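You operate a simulated robot arm through the tools that you are given. There is no shell and no other tool.

You run a simulated robot arm. Do the job below in one go: nothing can be reset, and whatever is moved stays where it is left.

TASK
Fill the white jug to Half from the Lot 57 small tub and tip it into the steel bowl.
Fine: tub and jug go back; stand the bowl on the grey mat. Set down upright: what you pick out, white jug.

It is judged by the outcome, as a careful person would: the job done as asked, and still so three seconds after it is handed in. It fails if anything else is knocked over, pushed out of place, dropped, spilled or broken.

THE ROBOT
A 6-joint arm with a fingered hand, fixed in place. Base frame: the origin is at the foot of the arm, x ahead of it, y to its left, z up; the work surface is at about z = 840. Units: mm, degrees, N and s.
With the tool pointing down near the work surface it reaches from about 300 to 700 mm from the base axis. Its first joint turns from -166.0 to 166.0 degrees. Payload 4 kg.
Tool frame: the origin (TCP) lies between the finger pads and is the grasp point; the fingertips stand 22 mm ahead of it; z points along the fingers, y is the line along which they close. Largest opening 112 mm; the body of the gripper starts 60 mm behind the TCP. The gripper is a hand of 4 fingers: y runs from the thumb to the fingers, the wrist lies at [0, 0, -218] in the tool frame, and closing takes about 1.5 s.
Orientation is that of the tool frame in the base frame, as a unit quaternion [x, y, z, w]. With the fingers straight down and closing along the base's y, the tool's x points along the base's -x, its y along +y and its z along -z.

THE INTERFACE
- The arm moves only by the tool apply_moves. Its argument "targets" is a list of rows, each a list of 6 numbers: the shift along the base's x, y, z in mm, then the turn, a rotation vector about the base's x, y, z in degrees. In form: [[tx, ty, tz, rx, ry, rz], ...]. A call has 1 to 20 rows; each row shifts and turns the commanded pose from where the row before left it. "jaw" is the gripper command, from -1 (shut) to 1 (fully open), values between in proportion, set as the call begins (left out, the last holds). Rows are played at 5 a second. More than 50 mm and 8.6 degrees between two rows, or a gripper value outside its range, and nothing of the call is played. Where a pose cannot be reached the arm comes as near as it can. A force on the tool above 40 N (or 10 N above the force at the start of the call, whichever is more), or a blocked arm, ends the call early, and 0.2 s more pass. The fingers move at their own pace (about 45 mm/s each) and stop on an object; they squeeze with about 32 N. The grip force told is the motor's: it shows also when the fingers shut on nothing. Time passes only in rows, and 0.2 s behind the last, so rows that do not move let the fingers close. It gives the time, the measured TCP pose, the force on the tool (base axes), the opening and the grip force at its end, in the units of the frame above (readings bear some noise), with the torque about the TCP (base axes, N m) and any sound that the robot's microphone picked up.
- Cameras (640 x 400 px; columns grow to the right, rows downward): "scene" is fixed at [49.8, -501.8, 1416.8]; the picture's right is [0.79, -0.61, 0.00], its down [-0.28, -0.36, -0.89] and it looks along [0.54, 0.70, -0.46] (base axes); focal length 354 px, centre (320, 200). "wrist" rides on the gripper at [69, 4, -83] in the tool frame; the picture's right is [-0.06, 1.00, 0.00], its down [-0.77, -0.05, -0.64] and it looks along [-0.64, -0.04, 0.77] (tool axes); focal length 243 px, centre (320, 200). There is no depth. A picture from a camera that has moved, and an enlarged one, comes with that camera's place and axes in the base frame and with its lens.
- snapshot(camera): a new picture of that camera. It takes no simulated time.
- set_fingers(finger1, finger2, finger3, thumb_bend): sets how far each is bent, from 0 (flat) to 100 (curled in); at 30 the hand is open as for a grip, at 70 the pads meet at the TCP. One left out holds its place. A second passes; each finger stops where it meets its share of the squeeze, and holds until it gets a number again. A gripper value or a shape takes the hand back. It gives what a move gives, with no picture; readings hold the bend of each and the force on the fingers (four entries, about 0 where the hand has none), thumb and palm.
- hand_shape(shape): the hand has 4 fingers and takes this shape, open, in about a second: jaw (thumb against the fingers, like two jaws); tri (thumb and two fingers); tip (a fingertip pinch); poke (one finger out to press); point (the index stretched); flat (the hand flat); cup (the hand cupped); fist (a fist). The gripper value then closes the fingers along that shape, each until it touches; the sizes above hold for jaw. It gives what a move gives, with no picture.
- inspect(camera, box): a new picture of the part [left, top, right, bottom] of that camera's present view, enlarged. It takes no simulated time.
- job_done(): hands the job in; it is judged then, once.

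Nothing tells you positions but the pictures and the camera data. Unless the task says otherwise, let go and move clear before handing in.

The tools are called after "Request:" as a command line: name --pt "numbers of a row" for each row, then --argument value for the rest, lists and objects as JSON in quotes. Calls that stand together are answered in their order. apply_moves: Moves the arm, as the interface text tells. Its arguments: {"type":"object","properties":{"targets":{"type":"array"},"jaw":{"type":"number"}},"required":["targets"]} The other tools are called the same way: hand_shape (shape) gives the hand a shape; set_fingers (finger1, finger2, finger3, thumb_bend) moves the fingers one by one; snapshot (camera) takes a picture; inspect (camera, box) takes an enlarged picture of a part of a camera's view; job_done () hands the job in.

At the start:

```text
time_s: 0.0
eef_pos: [377.3, -132.3, 1227.5]
tool_rot: [-0.001, 1.0, -0.001, 0.0]
contact_force: [0.8, -0.2, 0.5]
ft_torque: [-0.02, 0.0, 0.02]
grip_width: 112.0
grip_force: 0.1
shape: jaw
bend: [30.0, 30.0, 30.0, 30.0]
finger forces: [0.0, 0.1, 0.0, 0.1, 0.0, 0.0]
```

scene: 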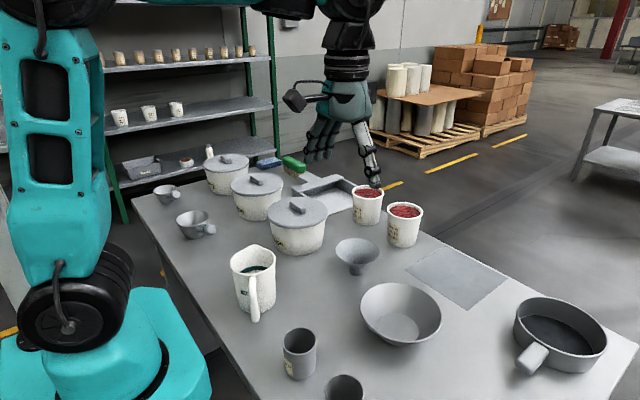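
wrist: 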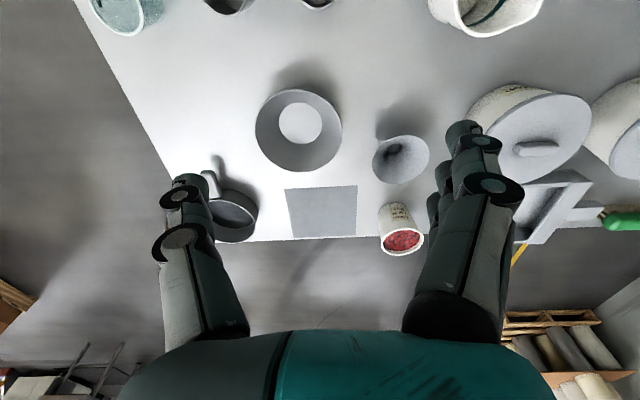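

I see a table with lidded tubs, two small open tubs with red contents, a white jug, a steel bowl, a funnel, a pan, a grey mat and cups. I'll look closer at the labels first.

Request:
inspect --camera "scene" --box '[330, 170, 450, 260]'

Request:
inspect --camera "scene" --box '[200, 220, 320, 330]'

Request:
inspect --camera "scene" --box '[140, 130, 360, 270]'

Request:
inspect --camera "scene" --box '[240, 260, 460, 400]'

Request:
inspect --camera "wrist" --box '[340, 120, 480, 270]'

```text
4.44 times, centred on (390, 215) of scene
camera zoom: at [49.8, -501.8, 1416.8], right [0.79, -0.61, 0.0], down [-0.28, -0.36, -0.89], along [0.54, 0.7, -0.46], focal length 1574 px, centre (9, 133)
```

zoom: 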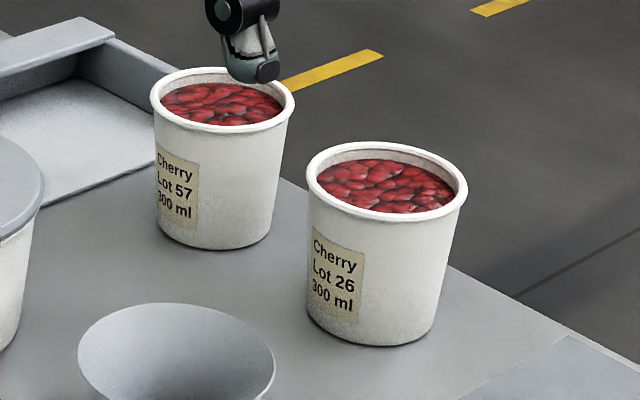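

```text
3.64 times, centred on (260, 275) of scene
camera zoom: at [49.8, -501.8, 1416.8], right [0.79, -0.61, 0.0], down [-0.28, -0.36, -0.89], along [0.54, 0.7, -0.46], focal length 1288 px, centre (538, -73)
```

zoom: 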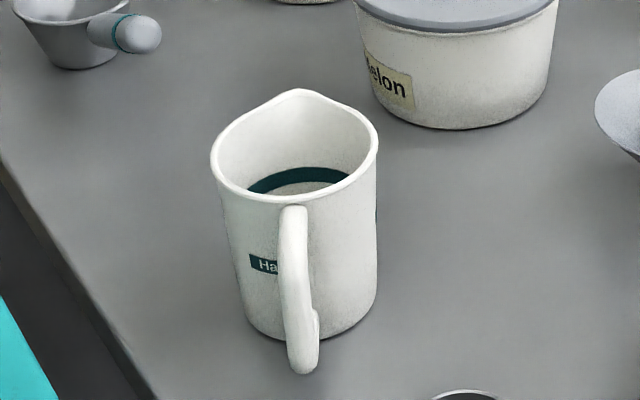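

```text
2.86 times, centred on (250, 200) of scene
camera zoom: at [49.8, -501.8, 1416.8], right [0.79, -0.61, 0.0], down [-0.28, -0.36, -0.89], along [0.54, 0.7, -0.46], focal length 1012 px, centre (520, 200)
```

zoom: 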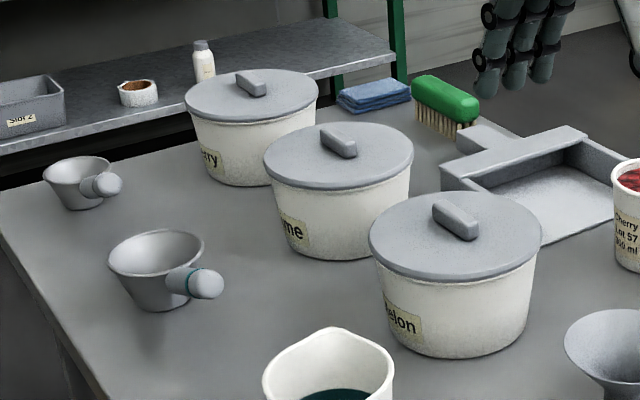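

```text
2.86 times, centred on (350, 330) of scene
camera zoom: at [49.8, -501.8, 1416.8], right [0.79, -0.61, 0.0], down [-0.28, -0.36, -0.89], along [0.54, 0.7, -0.46], focal length 1012 px, centre (234, -171)
```

zoom: 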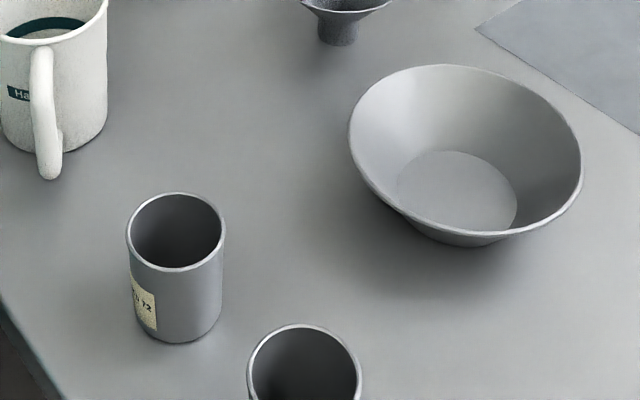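

```text
2.67 times, centred on (410, 195) of wrist
camera zoom: at [308.2, -128.3, 1311.0], right [0.06, 1.0, 0.0], down [0.77, -0.05, 0.64], along [0.64, -0.04, -0.77], focal length 647 px, centre (80, 213)
```

zoom: 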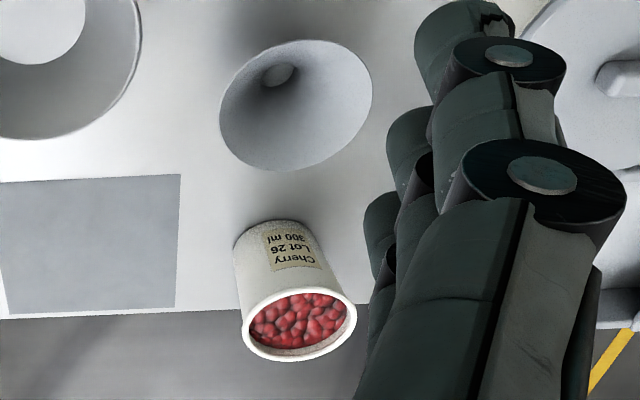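

The Lot 57 tub is at the far edge, around (758, 179). The white jug is around (303, 60), with its handle toward the scene camera and its spout away. The steel bowl is around (505, -177) and the mat around (745, -160). I'll turn the hand to line up with the jug handle and look down on the jug from above, which also tests reach.

Request:
apply_moves --pt "-10 28 0 0 0 7.5" --pt "-10 28 0 0 0 7.5" --pt "-10 28 0 0 0 7.5" --pt "-11 27 0 0 0 7.5" --pt "-11 27 0 0 0 7.5" --pt "-11 27 0 0 0 7.5" --pt "-11 27 0 0 0 7" --pt "0 0 0 0 0 0" --jaw 1

Request:
snapshot --camera "wrist"

Request:
snapshot --camera "scene"

```text
time_s: 1.8
eef_pos: [302.5, 58.7, 1226.5]
tool_rot: [-0.44, 0.898, 0.0, 0.0]
contact_force: [0.4, 0.5, -0.2]
ft_torque: [-0.03, -0.02, 0.02]
grip_width: 112.0
grip_force: 0.2
shape: jaw
bend: [30.0, 30.0, 30.0, 30.0]
finger forces: [0.0, 0.0, 0.0, 0.1, 0.0, 0.0]
```

```text
taken
camera wrist: at [256.9, 7.1, 1309.9], right [-0.75, 0.66, 0.0], down [0.51, 0.57, 0.64], along [0.43, 0.48, -0.77], focal length 243 px, centre (320, 200)
```

wrist: 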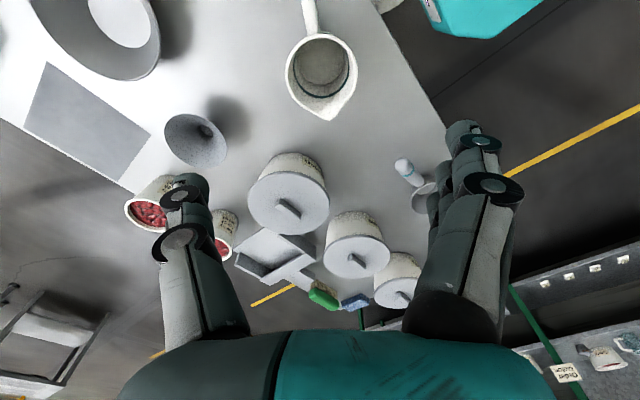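

```text
taken
```

scene: 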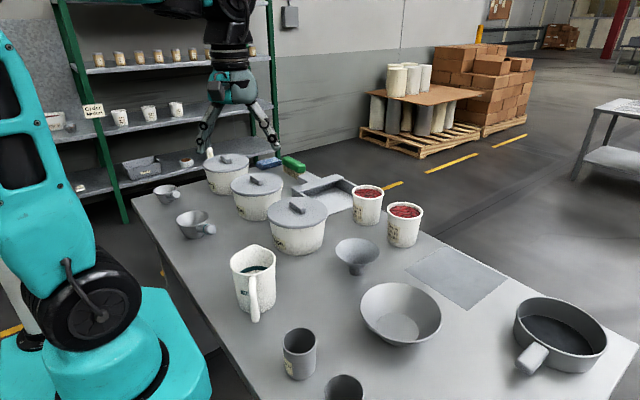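

The arm reaches above the jug fine. I'll zoom in on the jug in this wrist view, and on the other items, to measure them.

Request:
inspect --camera "wrist" --box '[250, 0, 400, 130]'

Request:
inspect --camera "wrist" --box '[0, 0, 250, 280]'

Request:
inspect --camera "scene" --box '[210, 230, 300, 330]'

Request:
inspect --camera "scene" --box '[270, 160, 450, 270]'

```text
3.08 times, centred on (325, 65) of wrist
camera zoom: at [256.9, 7.1, 1309.9], right [-0.75, 0.66, 0.0], down [0.51, 0.57, 0.64], along [0.43, 0.48, -0.77], focal length 746 px, centre (305, 615)
```

zoom: 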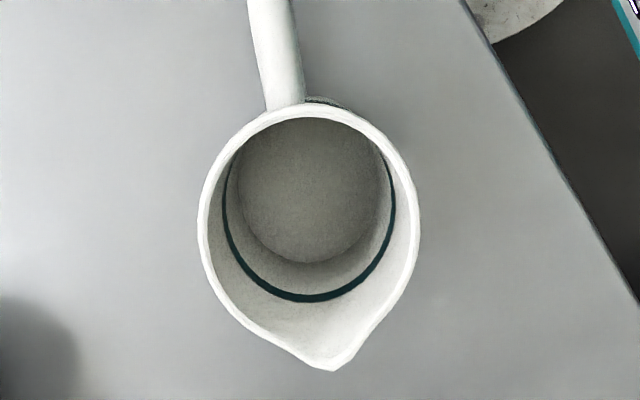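

```text
1.43 times, centred on (125, 140) of wrist
camera zoom: at [256.9, 7.1, 1309.9], right [-0.75, 0.66, 0.0], down [0.51, 0.57, 0.64], along [0.43, 0.48, -0.77], focal length 347 px, centre (599, 286)
```

zoom: 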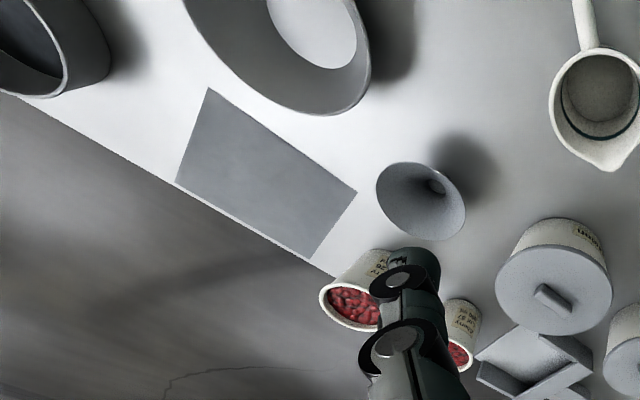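

```text
4.00 times, centred on (255, 280) of scene
camera zoom: at [49.8, -501.8, 1416.8], right [0.79, -0.61, 0.0], down [-0.28, -0.36, -0.89], along [0.54, 0.7, -0.46], focal length 1417 px, centre (580, -120)
```

zoom: 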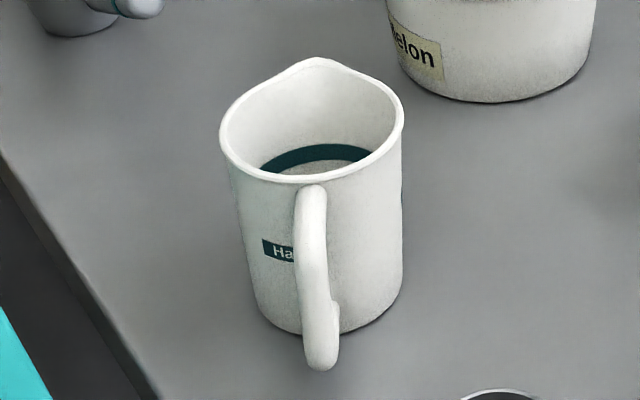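

```text
3.56 times, centred on (360, 215) of scene
camera zoom: at [49.8, -501.8, 1416.8], right [0.79, -0.61, 0.0], down [-0.28, -0.36, -0.89], along [0.54, 0.7, -0.46], focal length 1260 px, centre (178, 147)
```

zoom: 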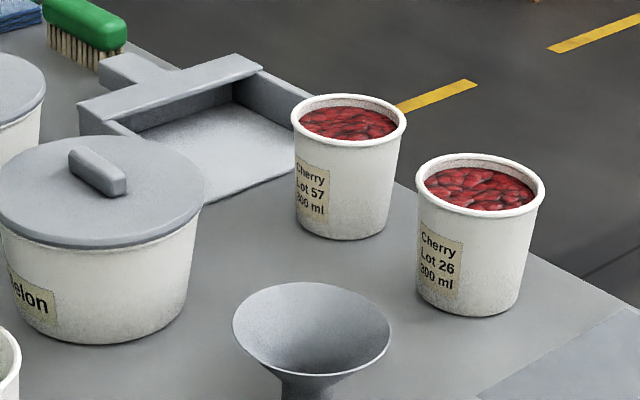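

The inner teal ring is the Half mark and the only ring in the jug. The jug centre measures about (303, 62), with the spout at about 60° azimuth. Next I'll turn the hand round so the camera is on the outer side and test reach toward the Lot 57 tub.

Request:
apply_moves --pt "16.5 4.6 -1.5 0 0 7.83" --pt "16.5 4.6 -1.5 0 0 7.83" --pt "16.5 4.6 -1.5 0 0 7.83" --pt "16.5 4.6 -1.5 0 0 7.83" --pt "16.5 4.6 -1.5 0 0 7.83" --pt "16.5 4.6 -1.5 0 0 7.83" --pt "16.5 4.6 -1.5 0 0 7.83" --pt "16.5 4.6 -1.5 0 0 7.83" --pt "16.5 4.6 -1.5 0 0 7.83" --pt "16.5 4.6 -1.5 0 0 7.83" --pt "16.5 4.6 -1.5 0 0 7.83" --pt "16.5 4.6 -1.5 0 0 7.83" --pt "16.5 4.6 -1.5 0 0 7.83" --pt "16.5 4.6 -1.5 0 0 7.83" --pt "16.5 4.6 -1.5 0 0 7.83" --pt "16.5 4.6 -1.5 0 0 7.83" --pt "16.5 4.6 -1.5 0 0 7.83" --pt "16.5 4.6 -1.5 0 0 7.83" --pt "0 0 0 0 0 0" --pt "0 0 0 0 0 0"

Request:
snapshot --camera "wrist"

Request:
snapshot --camera "scene"

```text
time_s: 6.0
eef_pos: [515.8, 138.4, 1170.5]
tool_rot: [0.998, -0.06, 0.001, 0.001]
contact_force: [0.0, -0.9, -0.2]
ft_torque: [-0.03, -0.06, 0.02]
grip_width: 111.8
grip_force: 0.1
shape: jaw
bend: [30.0, 30.0, 30.0, 30.0]
finger forces: [0.0, 0.0, 0.0, 0.0, 0.0, 0.0]
out of reach, approached as far as the arm can: row 6, 7, 8, 11, 12, 13, 14, 15, 16, 17, 18
```

```text
taken
camera wrist: at [584.9, 126.6, 1253.1], right [-0.18, -0.98, 0.0], down [-0.76, 0.14, 0.64], along [-0.63, 0.12, -0.77], focal length 243 px, centre (320, 200)
```

wrist: 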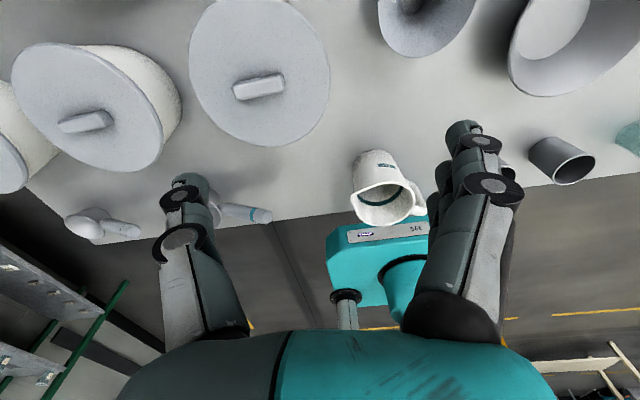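

```text
taken
```

scene: 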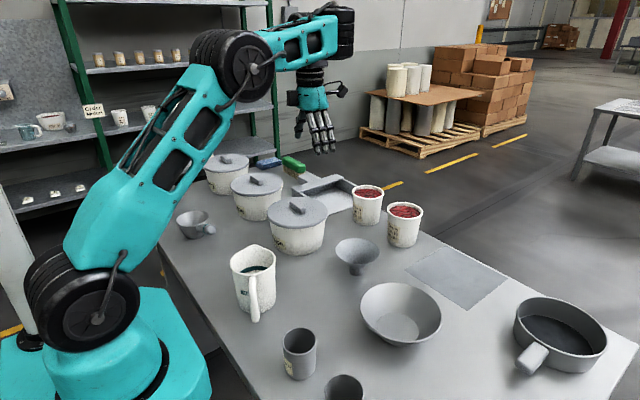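

At that height the outward reach is limited (wrist within about 720 mm of the shoulder). I'll drop lower with a small step to see where the commanded pose now stands.

Request:
apply_moves --pt "0 0 -20 0 0 0" --pt "0 0 -20 0 0 0" --pt "0 0 -20 0 0 0" --pt "0 0 0 0 0 0"

```text
time_s: 7.0
eef_pos: [546.3, 146.7, 1133.6]
tool_rot: [0.998, -0.059, 0.001, 0.0]
contact_force: [-0.5, 0.0, -0.1]
ft_torque: [0.01, 0.01, 0.02]
grip_width: 111.9
grip_force: 0.1
shape: jaw
bend: [30.0, 30.0, 30.0, 30.0]
finger forces: [0.1, 0.1, 0.0, 0.1, 0.0, 0.0]
out of reach, approached as far as the arm can: row 1, 2, 3
```

Request:
apply_moves --pt "-10 0 -30 0 0 0" --pt "-10 0 -30 0 0 0" --pt "-10 0 -30 0 0 0" --pt "-10 0 -30 0 0 0" --pt "0 0 0 0 0 0" --pt "0 0 0 0 0 0"

```text
time_s: 8.4
eef_pos: [585.5, 168.8, 1060.5]
tool_rot: [0.998, -0.061, 0.001, 0.001]
contact_force: [0.5, -0.7, 0.2]
ft_torque: [-0.01, -0.01, 0.01]
grip_width: 112.1
grip_force: 0.0
shape: jaw
bend: [30.0, 30.0, 30.0, 30.0]
finger forces: [0.0, 0.1, 0.0, 0.0, 0.0, 0.0]
out of reach, approached as far as the arm can: row 1, 2, 3, 4
```

The hand's yaw seems to stop near -7°, which looks like a limit on the last joint. I'll rotate back a little and move inward to confirm the commanded pose.

Request:
apply_moves --pt "0 0 0 0 0 -8" --pt "0 0 0 0 0 -8" --pt "0 0 0 0 0 -8" --pt "0 0 0 0 0 -8" --pt "0 0 0 0 0 -8" --pt "0 0 0 0 0 0" --pt "0 0 0 0 0 0"

```text
time_s: 10.0
eef_pos: [584.1, 169.7, 1063.5]
tool_rot: [0.917, -0.398, 0.0, 0.002]
contact_force: [0.1, 0.6, -0.8]
ft_torque: [-0.02, 0.0, 0.0]
grip_width: 112.0
grip_force: 0.1
shape: jaw
bend: [30.0, 30.0, 30.0, 30.0]
finger forces: [0.1, 0.0, 0.0, 0.0, 0.1, 0.0]
```

Request:
apply_moves --pt "-25 0 0 0 0 0" --pt "-25 0 0 0 0 0" --pt "0 0 0 0 0 0" --pt "0 0 0 0 0 0"

```text
time_s: 11.0
eef_pos: [569.6, 182.1, 1084.0]
tool_rot: [0.917, -0.398, 0.0, 0.001]
contact_force: [0.0, -0.2, 0.5]
ft_torque: [-0.01, 0.0, 0.02]
grip_width: 112.0
grip_force: 0.1
shape: jaw
bend: [30.0, 30.0, 30.0, 30.0]
finger forces: [0.1, 0.1, 0.0, 0.0, 0.0, 0.0]
out of reach, approached as far as the arm can: row 1, 2
```

Request:
apply_moves --pt "-25 -10 -20 0 0 0" --pt "-25 -10 -20 0 0 0" --pt "-25 -10 -20 0 0 0" --pt "-25 -10 -20 0 0 0" --pt "0 0 0 0 0 0"

Request:
snapshot --camera "scene"

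```text
time_s: 12.2
eef_pos: [577.6, 178.9, 1067.1]
tool_rot: [0.917, -0.398, 0.001, 0.002]
contact_force: [-0.1, 0.6, 0.6]
ft_torque: [-0.01, 0.0, 0.0]
grip_width: 111.9
grip_force: 0.1
shape: jaw
bend: [30.0, 30.0, 30.0, 30.0]
finger forces: [0.0, 0.0, 0.1, 0.0, 0.0, 0.0]
out of reach, approached as far as the arm can: row 1, 2, 3, 4
```

```text
taken
```

scene: 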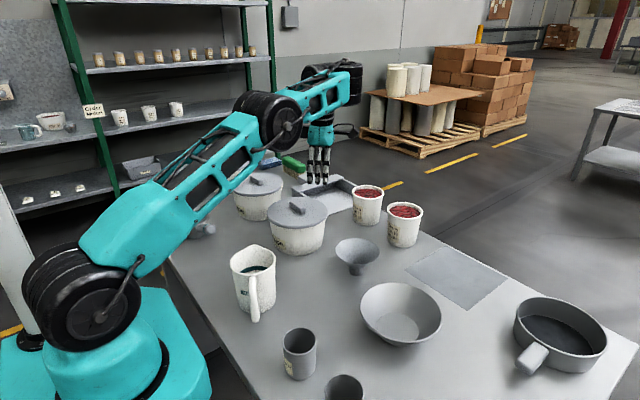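

The arm looks stuck at full stretch with a straight elbow. I'll pull inward and tilt the hand outward together so the wrist comes back and the elbow bends.

Request:
apply_moves --pt "-40 -12 -25 2.3 -7.8 0" --pt "-40 -12 -25 2.3 -7.8 0" --pt "-40 -12 -25 2.3 -7.8 0" --pt "0 0 0 0 0 0"

Request:
snapshot --camera "scene"

```text
time_s: 13.2
eef_pos: [650.2, 196.2, 1110.7]
tool_rot: [0.902, -0.39, 0.141, -0.123]
contact_force: [0.8, 0.1, 0.5]
ft_torque: [0.0, 0.02, 0.02]
grip_width: 112.1
grip_force: 0.2
shape: jaw
bend: [30.0, 30.0, 30.0, 30.0]
finger forces: [0.0, 0.0, 0.0, 0.0, 0.0, 0.0]
out of reach, approached as far as the arm can: row 1, 2, 3
```

```text
taken
```

scene: 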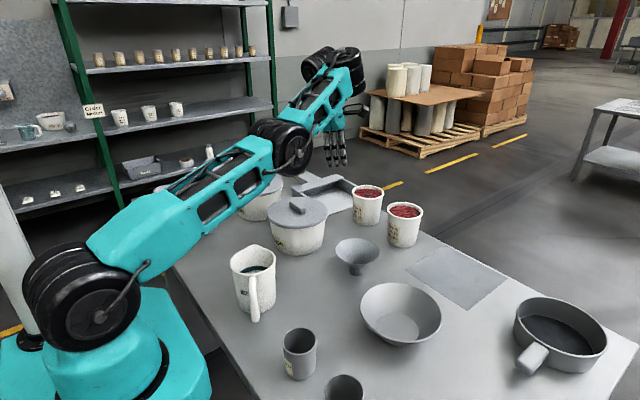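

The last move carried the elbow low, and the forearm now points up. Before moving again I'll look closely at the arm's shape and its clearance above the tubs.

Request:
inspect --camera "scene" --box '[0, 20, 400, 270]'

Request:
snapshot --camera "wrist"

```text
1.60 times, centred on (200, 145) of scene
camera zoom: at [49.8, -501.8, 1416.8], right [0.79, -0.61, 0.0], down [-0.28, -0.36, -0.89], along [0.54, 0.7, -0.46], focal length 567 px, centre (512, 288)
```

zoom: 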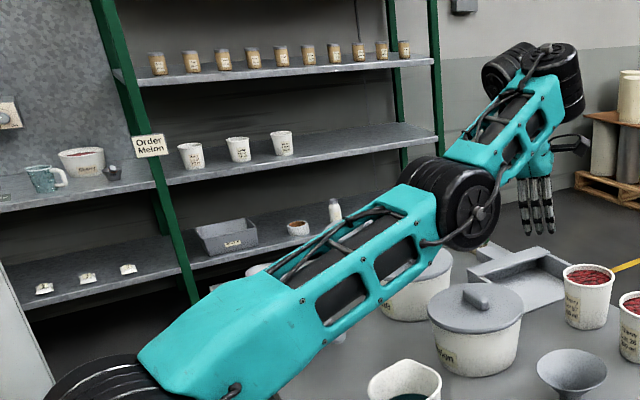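

```text
taken
camera wrist: at [664.5, 133.2, 1196.3], right [-0.71, -0.62, -0.34], down [-0.69, 0.52, 0.49], along [-0.12, 0.59, -0.8], focal length 243 px, centre (320, 200)
```

wrist: 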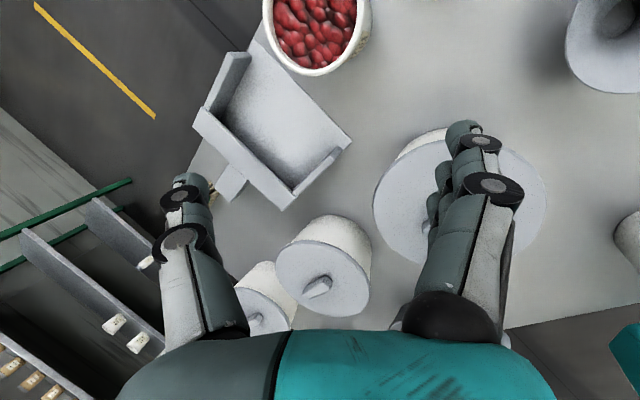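

The elbow still clears the tubs by well over 100 mm. I'll move outward and down a little, which should straighten the arm back toward elbow-up.

Request:
apply_moves --pt "16 5 -20 -1.1 3.8 0" --pt "16 5 -20 -1.1 3.8 0" --pt "16 5 -20 -1.1 3.8 0" --pt "0 0 0 0 0 0"

Request:
inspect --camera "scene" --box '[0, 20, 400, 270]'

```text
time_s: 14.2
eef_pos: [679.2, 206.4, 1045.1]
tool_rot: [0.914, -0.396, 0.063, -0.059]
contact_force: [0.1, -0.3, -0.9]
ft_torque: [0.02, 0.02, -0.02]
grip_width: 111.8
grip_force: 0.0
shape: jaw
bend: [30.0, 30.0, 30.0, 30.0]
finger forces: [0.0, 0.0, 0.1, 0.1, 0.0, 0.1]
out of reach, approached as far as the arm can: row 3
```

```text
1.60 times, centred on (200, 145) of scene
camera zoom: at [49.8, -501.8, 1416.8], right [0.79, -0.61, 0.0], down [-0.28, -0.36, -0.89], along [0.54, 0.7, -0.46], focal length 567 px, centre (512, 288)
```

zoom: 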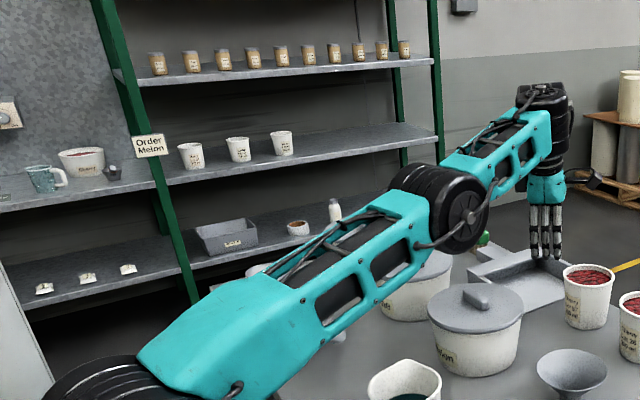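

Request:
apply_moves --pt "8 2 -25 -0.8 2.6 0" --pt "8 2 -25 -0.8 2.6 0" --pt "4 1 -25 -0.8 2.6 0" --pt "0 0 0 0 0 0"

Request:
inspect --camera "scene" --box '[0, 20, 400, 270]'

```text
time_s: 15.2
eef_pos: [665.6, 203.7, 962.8]
tool_rot: [0.917, -0.399, 0.008, -0.012]
contact_force: [0.0, 0.4, -0.7]
ft_torque: [0.03, 0.01, -0.01]
grip_width: 111.9
grip_force: 0.1
shape: jaw
bend: [30.0, 30.0, 30.0, 30.0]
finger forces: [0.1, 0.0, 0.0, 0.0, 0.0, 0.0]
out of reach, approached as far as the arm can: row 1, 2, 3
```

```text
1.60 times, centred on (200, 145) of scene
camera zoom: at [49.8, -501.8, 1416.8], right [0.79, -0.61, 0.0], down [-0.28, -0.36, -0.89], along [0.54, 0.7, -0.46], focal length 567 px, centre (512, 288)
```

zoom: 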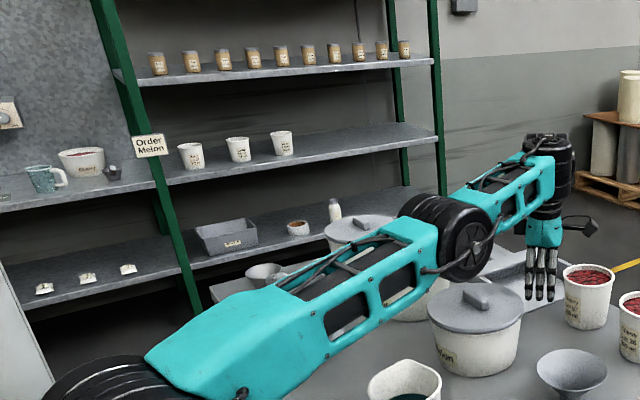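

Request:
apply_moves --pt "-30 -9 0 0 0 0" --pt "-30 -9 0 0 0 0" --pt "0 0 0 0 0 0"

Request:
inspect --camera "scene" --box '[0, 20, 400, 270]'

```text
time_s: 16.0
eef_pos: [618.7, 190.0, 960.8]
tool_rot: [0.918, -0.397, 0.008, -0.011]
contact_force: [0.4, -0.2, 0.4]
ft_torque: [0.01, 0.01, -0.01]
grip_width: 111.9
grip_force: 0.1
shape: jaw
bend: [30.0, 30.0, 30.0, 30.0]
finger forces: [0.0, 0.0, 0.1, 0.0, 0.0, 0.1]
out of reach, approached as far as the arm can: row 2
```

```text
1.60 times, centred on (200, 145) of scene
camera zoom: at [49.8, -501.8, 1416.8], right [0.79, -0.61, 0.0], down [-0.28, -0.36, -0.89], along [0.54, 0.7, -0.46], focal length 567 px, centre (512, 288)
```

zoom: 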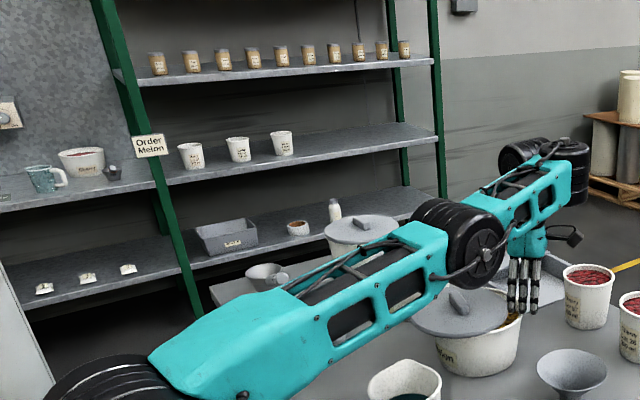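

The Melon tub's lid now looks shifted. My fingers passed beside it at rim height, and I should have kept the hand higher there. I'll look closely before moving anything else.

Request:
inspect --camera "scene" --box '[240, 150, 360, 260]'

Request:
snapshot --camera "wrist"

Request:
snapshot --camera "scene"

```text
3.64 times, centred on (300, 205) of scene
camera zoom: at [49.8, -501.8, 1416.8], right [0.79, -0.61, 0.0], down [-0.28, -0.36, -0.89], along [0.54, 0.7, -0.46], focal length 1288 px, centre (393, 182)
```

zoom: 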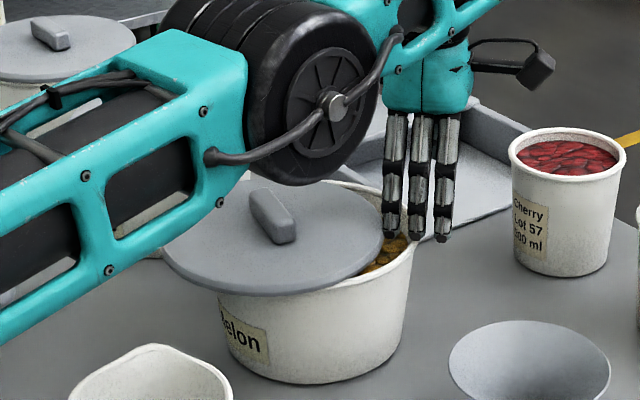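

```text
taken
camera wrist: at [660.5, 135.5, 1043.8], right [-0.77, -0.64, -0.03], down [-0.5, 0.58, 0.64], along [-0.39, 0.51, -0.77], focal length 243 px, centre (320, 200)
```

wrist: 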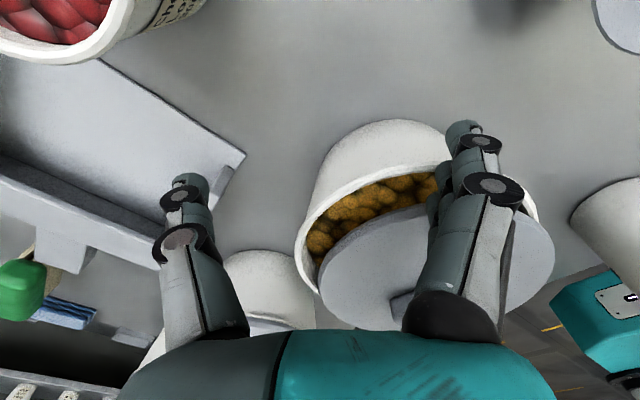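

```text
taken
```

scene: 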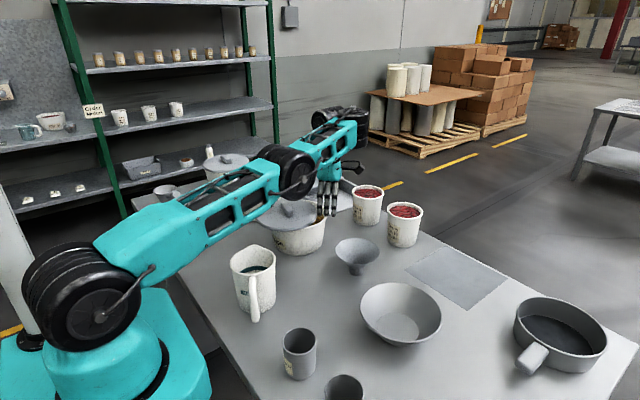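

My fingers pushed the Melon lid toward the robot, so I'll have to put it back later. First I'll back straight out the way I came and then raise the hand clear.

Request:
apply_moves --pt "15 4.5 0 0 0 0" --pt "15 4.5 0 0 0 0" --pt "12 4 0 0 0 0" --pt "0 0 0 0 0 0"

Request:
inspect --camera "scene" --box '[160, 60, 400, 260]'

```text
time_s: 17.0
eef_pos: [660.2, 203.4, 960.2]
tool_rot: [0.918, -0.397, 0.008, -0.011]
contact_force: [0.3, 0.1, -0.1]
ft_torque: [0.0, 0.0, -0.01]
grip_width: 111.9
grip_force: 0.0
shape: jaw
bend: [30.0, 30.0, 30.0, 30.0]
finger forces: [0.0, 0.0, 0.1, 0.2, 0.0, 0.1]
```

```text
2.00 times, centred on (280, 160) of scene
camera zoom: at [49.8, -501.8, 1416.8], right [0.79, -0.61, 0.0], down [-0.28, -0.36, -0.89], along [0.54, 0.7, -0.46], focal length 708 px, centre (400, 280)
```

zoom: 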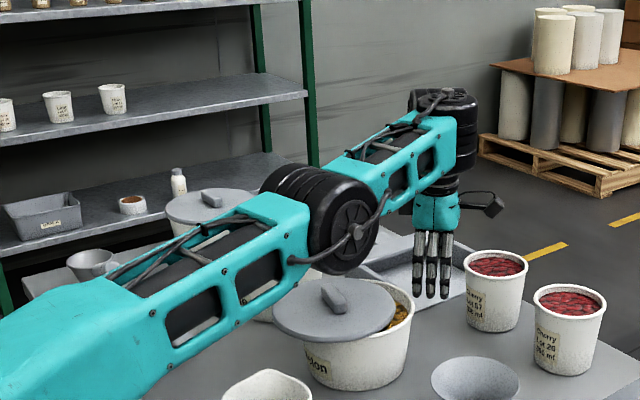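

The retreat was clean. Now I'll raise the hand step by step and turn the yaw back toward where it began.

Request:
apply_moves --pt "0 0 20 0 0 0" --pt "0 0 20 0 0 0" --pt "0 0 20 0 0 0" --pt "0 0 20 0 0 0" --pt "0 0 0 0 0 0"

Request:
inspect --camera "scene" --box '[160, 60, 400, 260]'

```text
time_s: 18.2
eef_pos: [647.3, 203.0, 1036.1]
tool_rot: [0.917, -0.398, 0.009, -0.012]
contact_force: [0.1, -0.4, 0.2]
ft_torque: [-0.02, -0.02, -0.03]
grip_width: 111.6
grip_force: 0.1
shape: jaw
bend: [30.0, 30.0, 30.0, 30.0]
finger forces: [0.1, 0.0, 0.0, 0.1, 0.0, 0.0]
out of reach, approached as far as the arm can: row 3, 4
```

```text
2.00 times, centred on (280, 160) of scene
camera zoom: at [49.8, -501.8, 1416.8], right [0.79, -0.61, 0.0], down [-0.28, -0.36, -0.89], along [0.54, 0.7, -0.46], focal length 708 px, centre (400, 280)
```

zoom: 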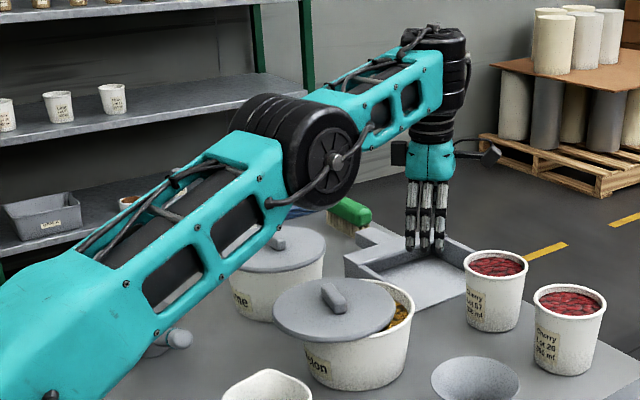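

Request:
apply_moves --pt "-15 -5 8 0 0 0" --pt "-15 -5 8 0 0 0" --pt "-15 -5 8 0 0 0" --pt "0 0 0 0 0 0"

Request:
inspect --camera "scene" --box '[160, 60, 400, 260]'

```text
time_s: 19.2
eef_pos: [601.8, 187.8, 1061.3]
tool_rot: [0.917, -0.398, 0.007, -0.013]
contact_force: [0.0, 0.4, 0.6]
ft_torque: [-0.02, -0.03, -0.03]
grip_width: 111.7
grip_force: 0.1
shape: jaw
bend: [30.0, 30.0, 30.0, 30.0]
finger forces: [0.0, 0.0, 0.0, 0.1, 0.0, 0.0]
```

```text
2.00 times, centred on (280, 160) of scene
camera zoom: at [49.8, -501.8, 1416.8], right [0.79, -0.61, 0.0], down [-0.28, -0.36, -0.89], along [0.54, 0.7, -0.46], focal length 708 px, centre (400, 280)
```

zoom: 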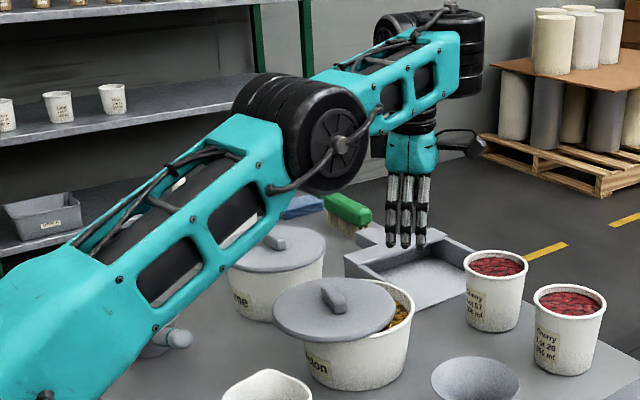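

The elbow is up again and moves are no longer flagged. I'll continue inward and up to a safe spot over the middle of the table.

Request:
apply_moves --pt "-25 -15 15 0 0 0" --pt "-25 -15 15 0 0 0" --pt "-25 -15 15 0 0 0" --pt "-25 -15 15 0 0 0" --pt "-25 -15 15 0 0 0" --pt "0 0 0 0 0 0"

Request:
snapshot --camera "scene"

Request:
snapshot --camera "wrist"

```text
time_s: 20.6
eef_pos: [524.1, 125.9, 1173.0]
tool_rot: [0.917, -0.398, 0.006, -0.011]
contact_force: [0.7, -0.4, -0.1]
ft_torque: [0.01, 0.01, 0.0]
grip_width: 111.7
grip_force: 0.1
shape: jaw
bend: [30.0, 30.0, 30.0, 30.0]
finger forces: [0.0, 0.1, 0.0, 0.0, 0.0, 0.1]
out of reach, approached as far as the arm can: row 1, 2, 3, 4, 5
```

```text
taken
```

scene: 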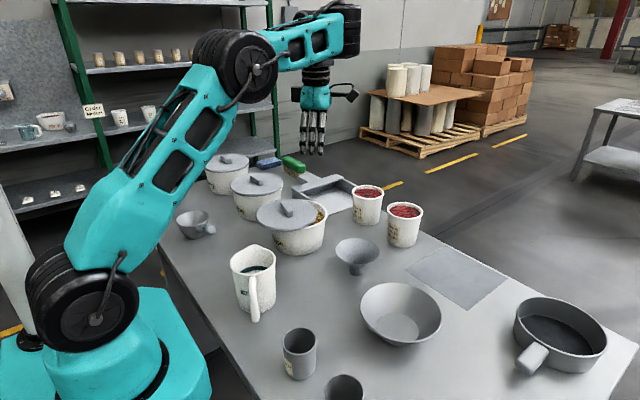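

```text
taken
camera wrist: at [566.2, 71.2, 1256.6], right [-0.77, -0.64, -0.02], down [-0.5, 0.58, 0.64], along [-0.39, 0.51, -0.77], focal length 243 px, centre (320, 200)
```

wrist: 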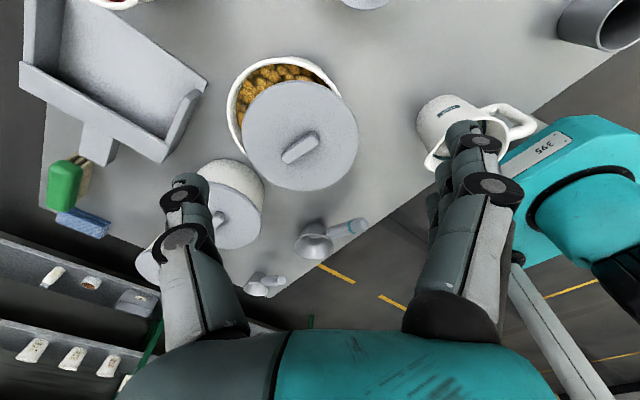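

In this wrist posture the arm cannot come inward, so the earlier yaw turn probably flipped the wrist at the last joint's limit. I'll rotate the yaw back to a value that worked before and then move inward. The hand is high enough here that a flip back is safe.

Request:
apply_moves --pt "0 0 0 0 0 -8" --pt "0 0 0 0 0 -8" --pt "0 0 0 0 0 -8" --pt "0 0 0 0 0 -8" --pt "0 0 0 0 0 -8" --pt "0 0 0 0 0 -8" --pt "0 0 0 0 0 -8" --pt "0 0 0 0 0 -8" --pt "0 0 0 0 0 -8" --pt "0 0 0 0 0 -8" --pt "0 0 0 0 0 0"

Request:
apply_moves --pt "-30 -15 5 0 0 0" --pt "-30 -15 5 0 0 0" --pt "-30 -15 5 0 0 0" --pt "0 0 0 0 0 0"

Request:
snapshot --camera "scene"

```text
time_s: 23.0
eef_pos: [525.4, 125.3, 1172.2]
tool_rot: [-0.446, 0.895, -0.013, 0.004]
contact_force: [1.0, -0.6, -0.3]
ft_torque: [0.03, 0.05, 0.02]
grip_width: 111.9
grip_force: 0.0
shape: jaw
bend: [30.0, 30.0, 30.0, 30.0]
finger forces: [0.1, 0.1, 0.0, 0.0, 0.0, 0.0]
```

```text
time_s: 24.0
eef_pos: [467.6, 85.6, 1223.4]
tool_rot: [-0.448, 0.894, -0.013, 0.002]
contact_force: [0.6, 0.3, 0.3]
ft_torque: [0.0, -0.02, 0.01]
grip_width: 111.8
grip_force: 0.0
shape: jaw
bend: [30.0, 30.0, 30.0, 30.0]
finger forces: [0.1, 0.1, 0.1, 0.1, 0.1, 0.0]
out of reach, approached as far as the arm can: row 1, 2, 3
```

```text
taken
```

scene: 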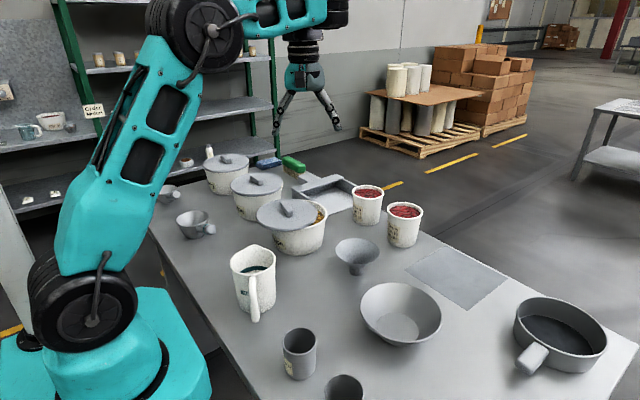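

Request:
apply_moves --pt "-40 -15 -20 0 0 0" --pt "-40 -15 -20 0 0 0" --pt "-40 -15 -20 0 0 0" --pt "0 0 0 0 0 0"

Request:
snapshot --camera "scene"

```text
time_s: 25.0
eef_pos: [386.5, 49.3, 1266.4]
tool_rot: [-0.447, 0.894, -0.012, 0.002]
contact_force: [0.2, 0.0, 0.2]
ft_torque: [0.02, 0.02, 0.02]
grip_width: 112.1
grip_force: 0.1
shape: jaw
bend: [30.0, 30.0, 30.0, 30.0]
finger forces: [0.0, 0.0, 0.0, 0.0, 0.1, 0.1]
out of reach, approached as far as the arm can: row 1, 2, 3
```

```text
taken
```

scene: 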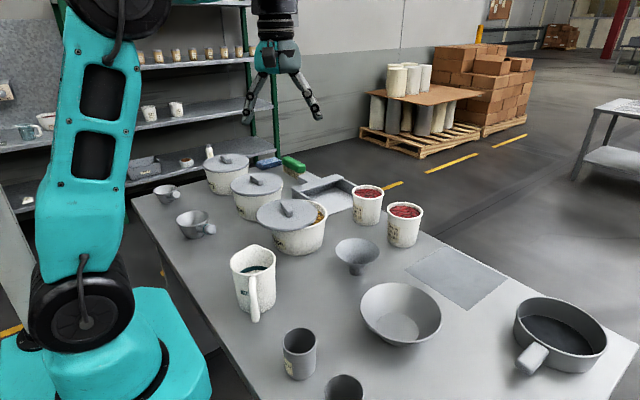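

The posture is still flipped. Turning the yaw the other way until the last joint's opposite limit should flip it back, and that is also the camera-outward direction I want. I'm doing this high above the table.

Request:
apply_moves --pt "0 0 0 0 0 -8" --pt "0 0 0 0 0 -8" --pt "0 0 0 0 0 -8" --pt "0 0 0 0 0 -8" --pt "0 0 0 0 0 -8" --pt "0 0 0 0 0 -8" --pt "0 0 0 0 0 -8" --pt "0 0 0 0 0 -8" --pt "0 0 0 0 0 -8" --pt "0 0 0 0 0 -8" --pt "0 0 0 0 0 -8" --pt "0 0 0 0 0 -8" --pt "0 0 0 0 0 -8" --pt "0 0 0 0 0 -8" --pt "0 0 0 0 0 -8" --pt "0 0 0 0 0 -8" --pt "0 0 0 0 0 -8" --pt "0 0 0 0 0 -8" --pt "0 0 0 0 0 0"

Request:
snapshot --camera "scene"

```text
time_s: 29.0
eef_pos: [390.9, 51.8, 1266.5]
tool_rot: [0.713, 0.701, -0.009, -0.009]
contact_force: [-0.1, 0.2, -0.7]
ft_torque: [0.04, 0.01, 0.03]
grip_width: 111.8
grip_force: 0.2
shape: jaw
bend: [30.0, 30.0, 30.0, 30.0]
finger forces: [0.0, 0.0, 0.1, 0.1, 0.0, 0.0]
```

```text
taken
```

scene: 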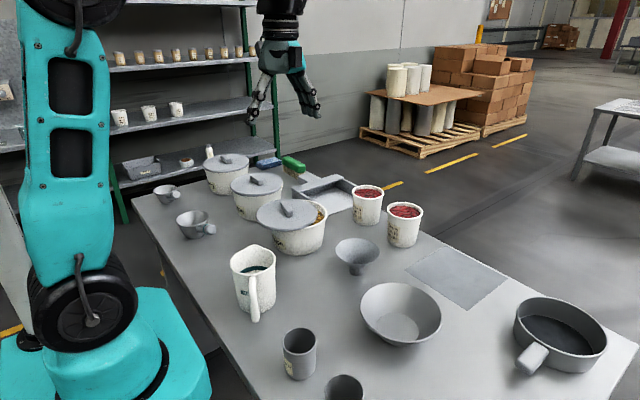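

Request:
apply_moves --pt "-25 -5 -20 0 0 0" --pt "-25 -5 -20 0 0 0" --pt "0 0 0 0 0 0"

```text
time_s: 29.8
eef_pos: [344.0, 43.2, 1227.2]
tool_rot: [0.712, 0.702, -0.008, -0.011]
contact_force: [-0.4, -0.2, 1.1]
ft_torque: [-0.01, -0.05, -0.01]
grip_width: 111.8
grip_force: 0.0
shape: jaw
bend: [30.0, 30.0, 30.0, 30.0]
finger forces: [0.0, 0.1, 0.0, 0.0, 0.1, 0.0]
```

The arm moves freely inward again. I'll continue the yaw turn to about 13°, with the camera side facing outward, keeping the hand high and moderately close in.

Request:
apply_moves --pt "5 2 0 0 0 -7.6" --pt "5 2 0 0 0 -7.6" --pt "5 2 0 0 0 -7.6" --pt "5 2 0 0 0 -7.6" --pt "5 2 0 0 0 -7.6" --pt "5 2 0 0 0 -7.6" --pt "5 2 0 0 0 -7.6" --pt "5 2 0 0 0 -7.6" --pt "5 2 0 0 0 -7.6" --pt "5 2 0 0 0 -7.6" --pt "0 0 0 0 0 0"

Request:
snapshot --camera "scene"

Request:
snapshot --camera "wrist"

```text
time_s: 32.2
eef_pos: [392.5, 62.7, 1228.8]
tool_rot: [0.993, 0.113, 0.001, -0.014]
contact_force: [0.9, 0.4, -0.2]
ft_torque: [-0.05, -0.01, 0.02]
grip_width: 111.9
grip_force: 0.1
shape: jaw
bend: [30.0, 30.0, 30.0, 30.0]
finger forces: [0.1, 0.0, 0.1, 0.1, 0.0, 0.0]
```

```text
taken
```

scene: 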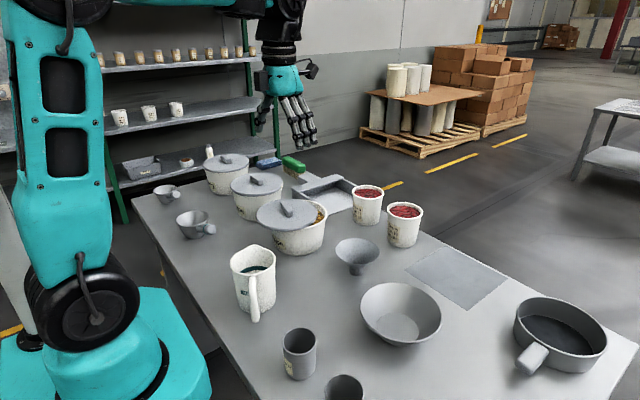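

```text
taken
camera wrist: at [461.6, 71.9, 1311.4], right [0.16, -0.99, -0.03], down [-0.76, -0.14, 0.64], along [-0.63, -0.08, -0.77], focal length 243 px, centre (320, 200)
```

wrist: 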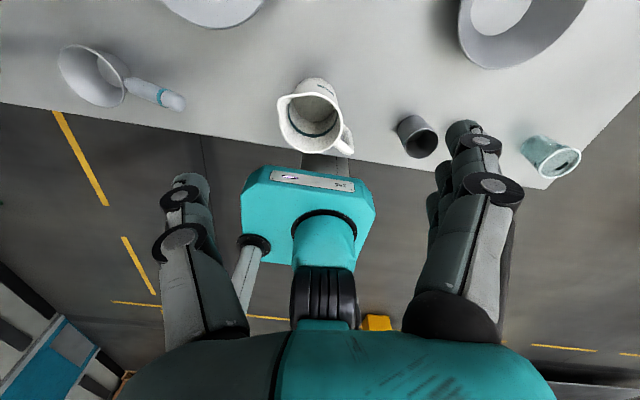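

The hand is now in a good posture with the camera facing outward. Before anything else I'll fix the Melon lid I displaced, so I'm moving above it to look.

Request:
apply_moves --pt "21 20 -10 -1.6 0 0" --pt "21 20 -10 0 0 0" --pt "21 20 -15 0 0 0" --pt "21 20 -15 0 0 0" --pt "21 20 -15 0 0 0" --pt "20 20 -15 0 0 0" --pt "0 0 0 0 0 0"

Request:
snapshot --camera "wrist"

Request:
inspect --camera "scene" --box '[220, 170, 360, 270]'

```text
time_s: 33.8
eef_pos: [515.7, 183.4, 1150.2]
tool_rot: [0.993, 0.114, -0.001, 0.0]
contact_force: [-0.5, -1.0, 0.0]
ft_torque: [0.0, -0.02, 0.06]
grip_width: 112.1
grip_force: 0.0
shape: jaw
bend: [30.0, 30.0, 30.0, 30.0]
finger forces: [0.1, 0.0, 0.1, 0.0, 0.0, 0.0]
```

```text
taken
camera wrist: at [584.0, 194.9, 1231.9], right [0.16, -0.99, 0.0], down [-0.76, -0.13, 0.64], along [-0.63, -0.11, -0.77], focal length 243 px, centre (320, 200)
```

wrist: 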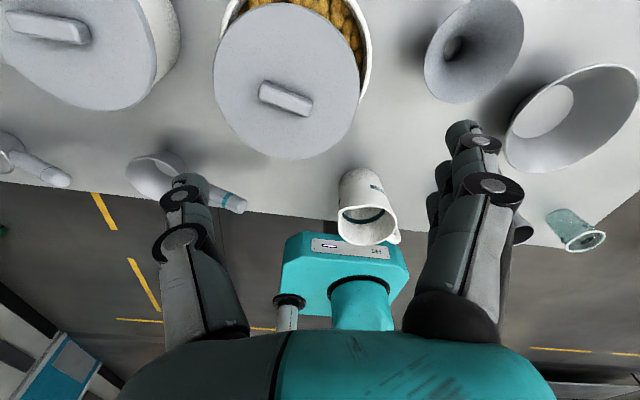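

```text
4.00 times, centred on (290, 220) of scene
camera zoom: at [49.8, -501.8, 1416.8], right [0.79, -0.61, 0.0], down [-0.28, -0.36, -0.89], along [0.54, 0.7, -0.46], focal length 1417 px, centre (440, 120)
```

zoom: 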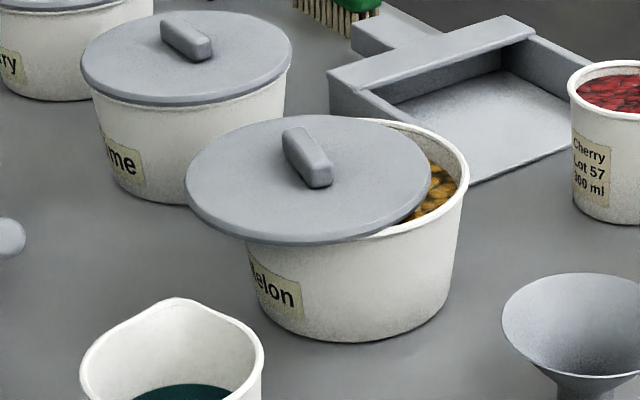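

The lid sits about 30 mm off-centre toward the robot, and the tub itself has not moved. I'll zoom in to measure the lid, its knob and the rim before regrasping it.

Request:
inspect --camera "wrist" --box '[190, 0, 390, 170]'

Request:
inspect --camera "scene" --box '[250, 185, 350, 260]'

```text
2.35 times, centred on (290, 85) of wrist
camera zoom: at [584.0, 194.9, 1231.9], right [0.16, -0.99, 0.0], down [-0.76, -0.13, 0.64], along [-0.63, -0.11, -0.77], focal length 571 px, centre (391, 471)
```

zoom: 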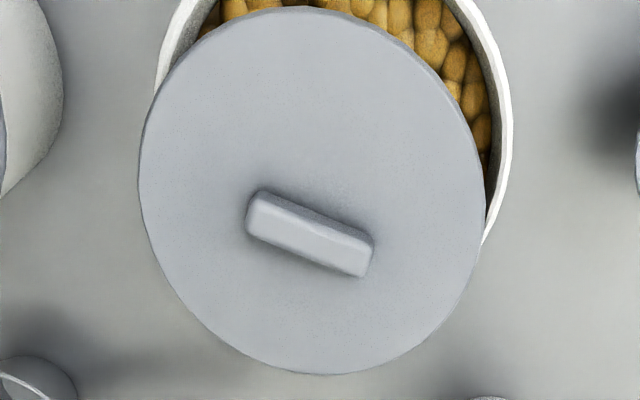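

```text
5.33 times, centred on (300, 222) of scene
camera zoom: at [49.8, -501.8, 1416.8], right [0.79, -0.61, 0.0], down [-0.28, -0.36, -0.89], along [0.54, 0.7, -0.46], focal length 1889 px, centre (427, 80)
```

zoom: 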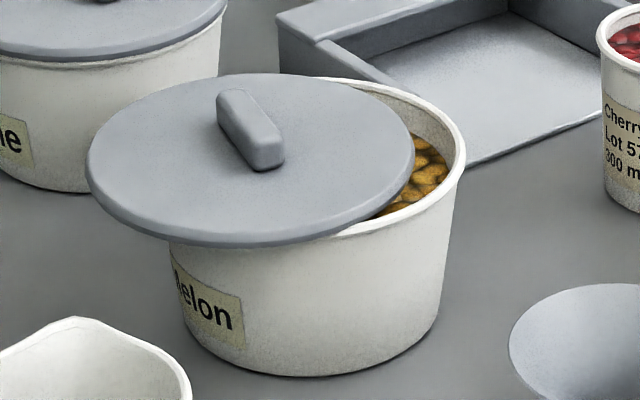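

The jug, tub and lid positions are now consistent between the two cameras: lid centre about (495, 218), Melon tub centre about (518, 205). I'll turn the hand so it closes across the knob and come down above it for a closer look.

Request:
apply_moves --pt "-3 4 -5 0 0 7.2" --pt "-3 4 -5 0 0 7.2" --pt "-3 4 -5 0 0 7.2" --pt "-3 4 -10 0 0 7.2" --pt "-3 4 -10 0 0 7.2" --pt "-3 4 -10 0 0 7.2" --pt "-3 4 -10 0 0 7.2" --pt "-2 4 -10 0 0 7.2" --pt "-2 4 -10 0 0 7.2" --pt "0 0 0 0 0 0" --jaw -0.1

Request:
snapshot --camera "wrist"

Request:
inspect --camera "scene" --box '[200, 80, 400, 260]'

```text
time_s: 36.0
eef_pos: [493.5, 217.3, 1071.2]
tool_rot: [0.777, 0.629, 0.0, 0.001]
contact_force: [-0.6, -0.7, 0.1]
ft_torque: [0.0, 0.04, 0.01]
grip_width: 50.9
grip_force: 0.0
shape: jaw
bend: [73.0, 73.0, 73.0, 70.0]
finger forces: [0.0, 0.0, 0.0, 0.1, 0.1, 0.0]
```

```text
taken
camera wrist: at [512.2, 285.6, 1154.5], right [0.96, -0.27, 0.0], down [-0.21, -0.74, 0.64], along [-0.17, -0.62, -0.77], focal length 243 px, centre (320, 200)
```

wrist: 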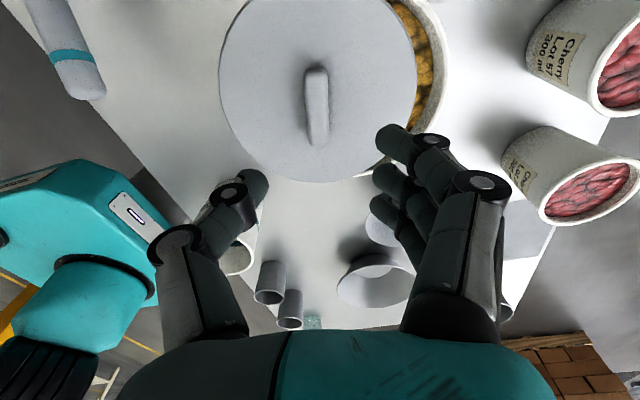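

```text
2.22 times, centred on (300, 170) of scene
camera zoom: at [49.8, -501.8, 1416.8], right [0.79, -0.61, 0.0], down [-0.28, -0.36, -0.89], along [0.54, 0.7, -0.46], focal length 787 px, centre (364, 267)
```

zoom: 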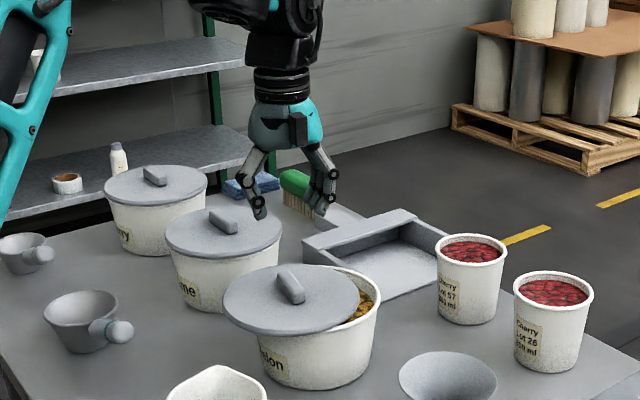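

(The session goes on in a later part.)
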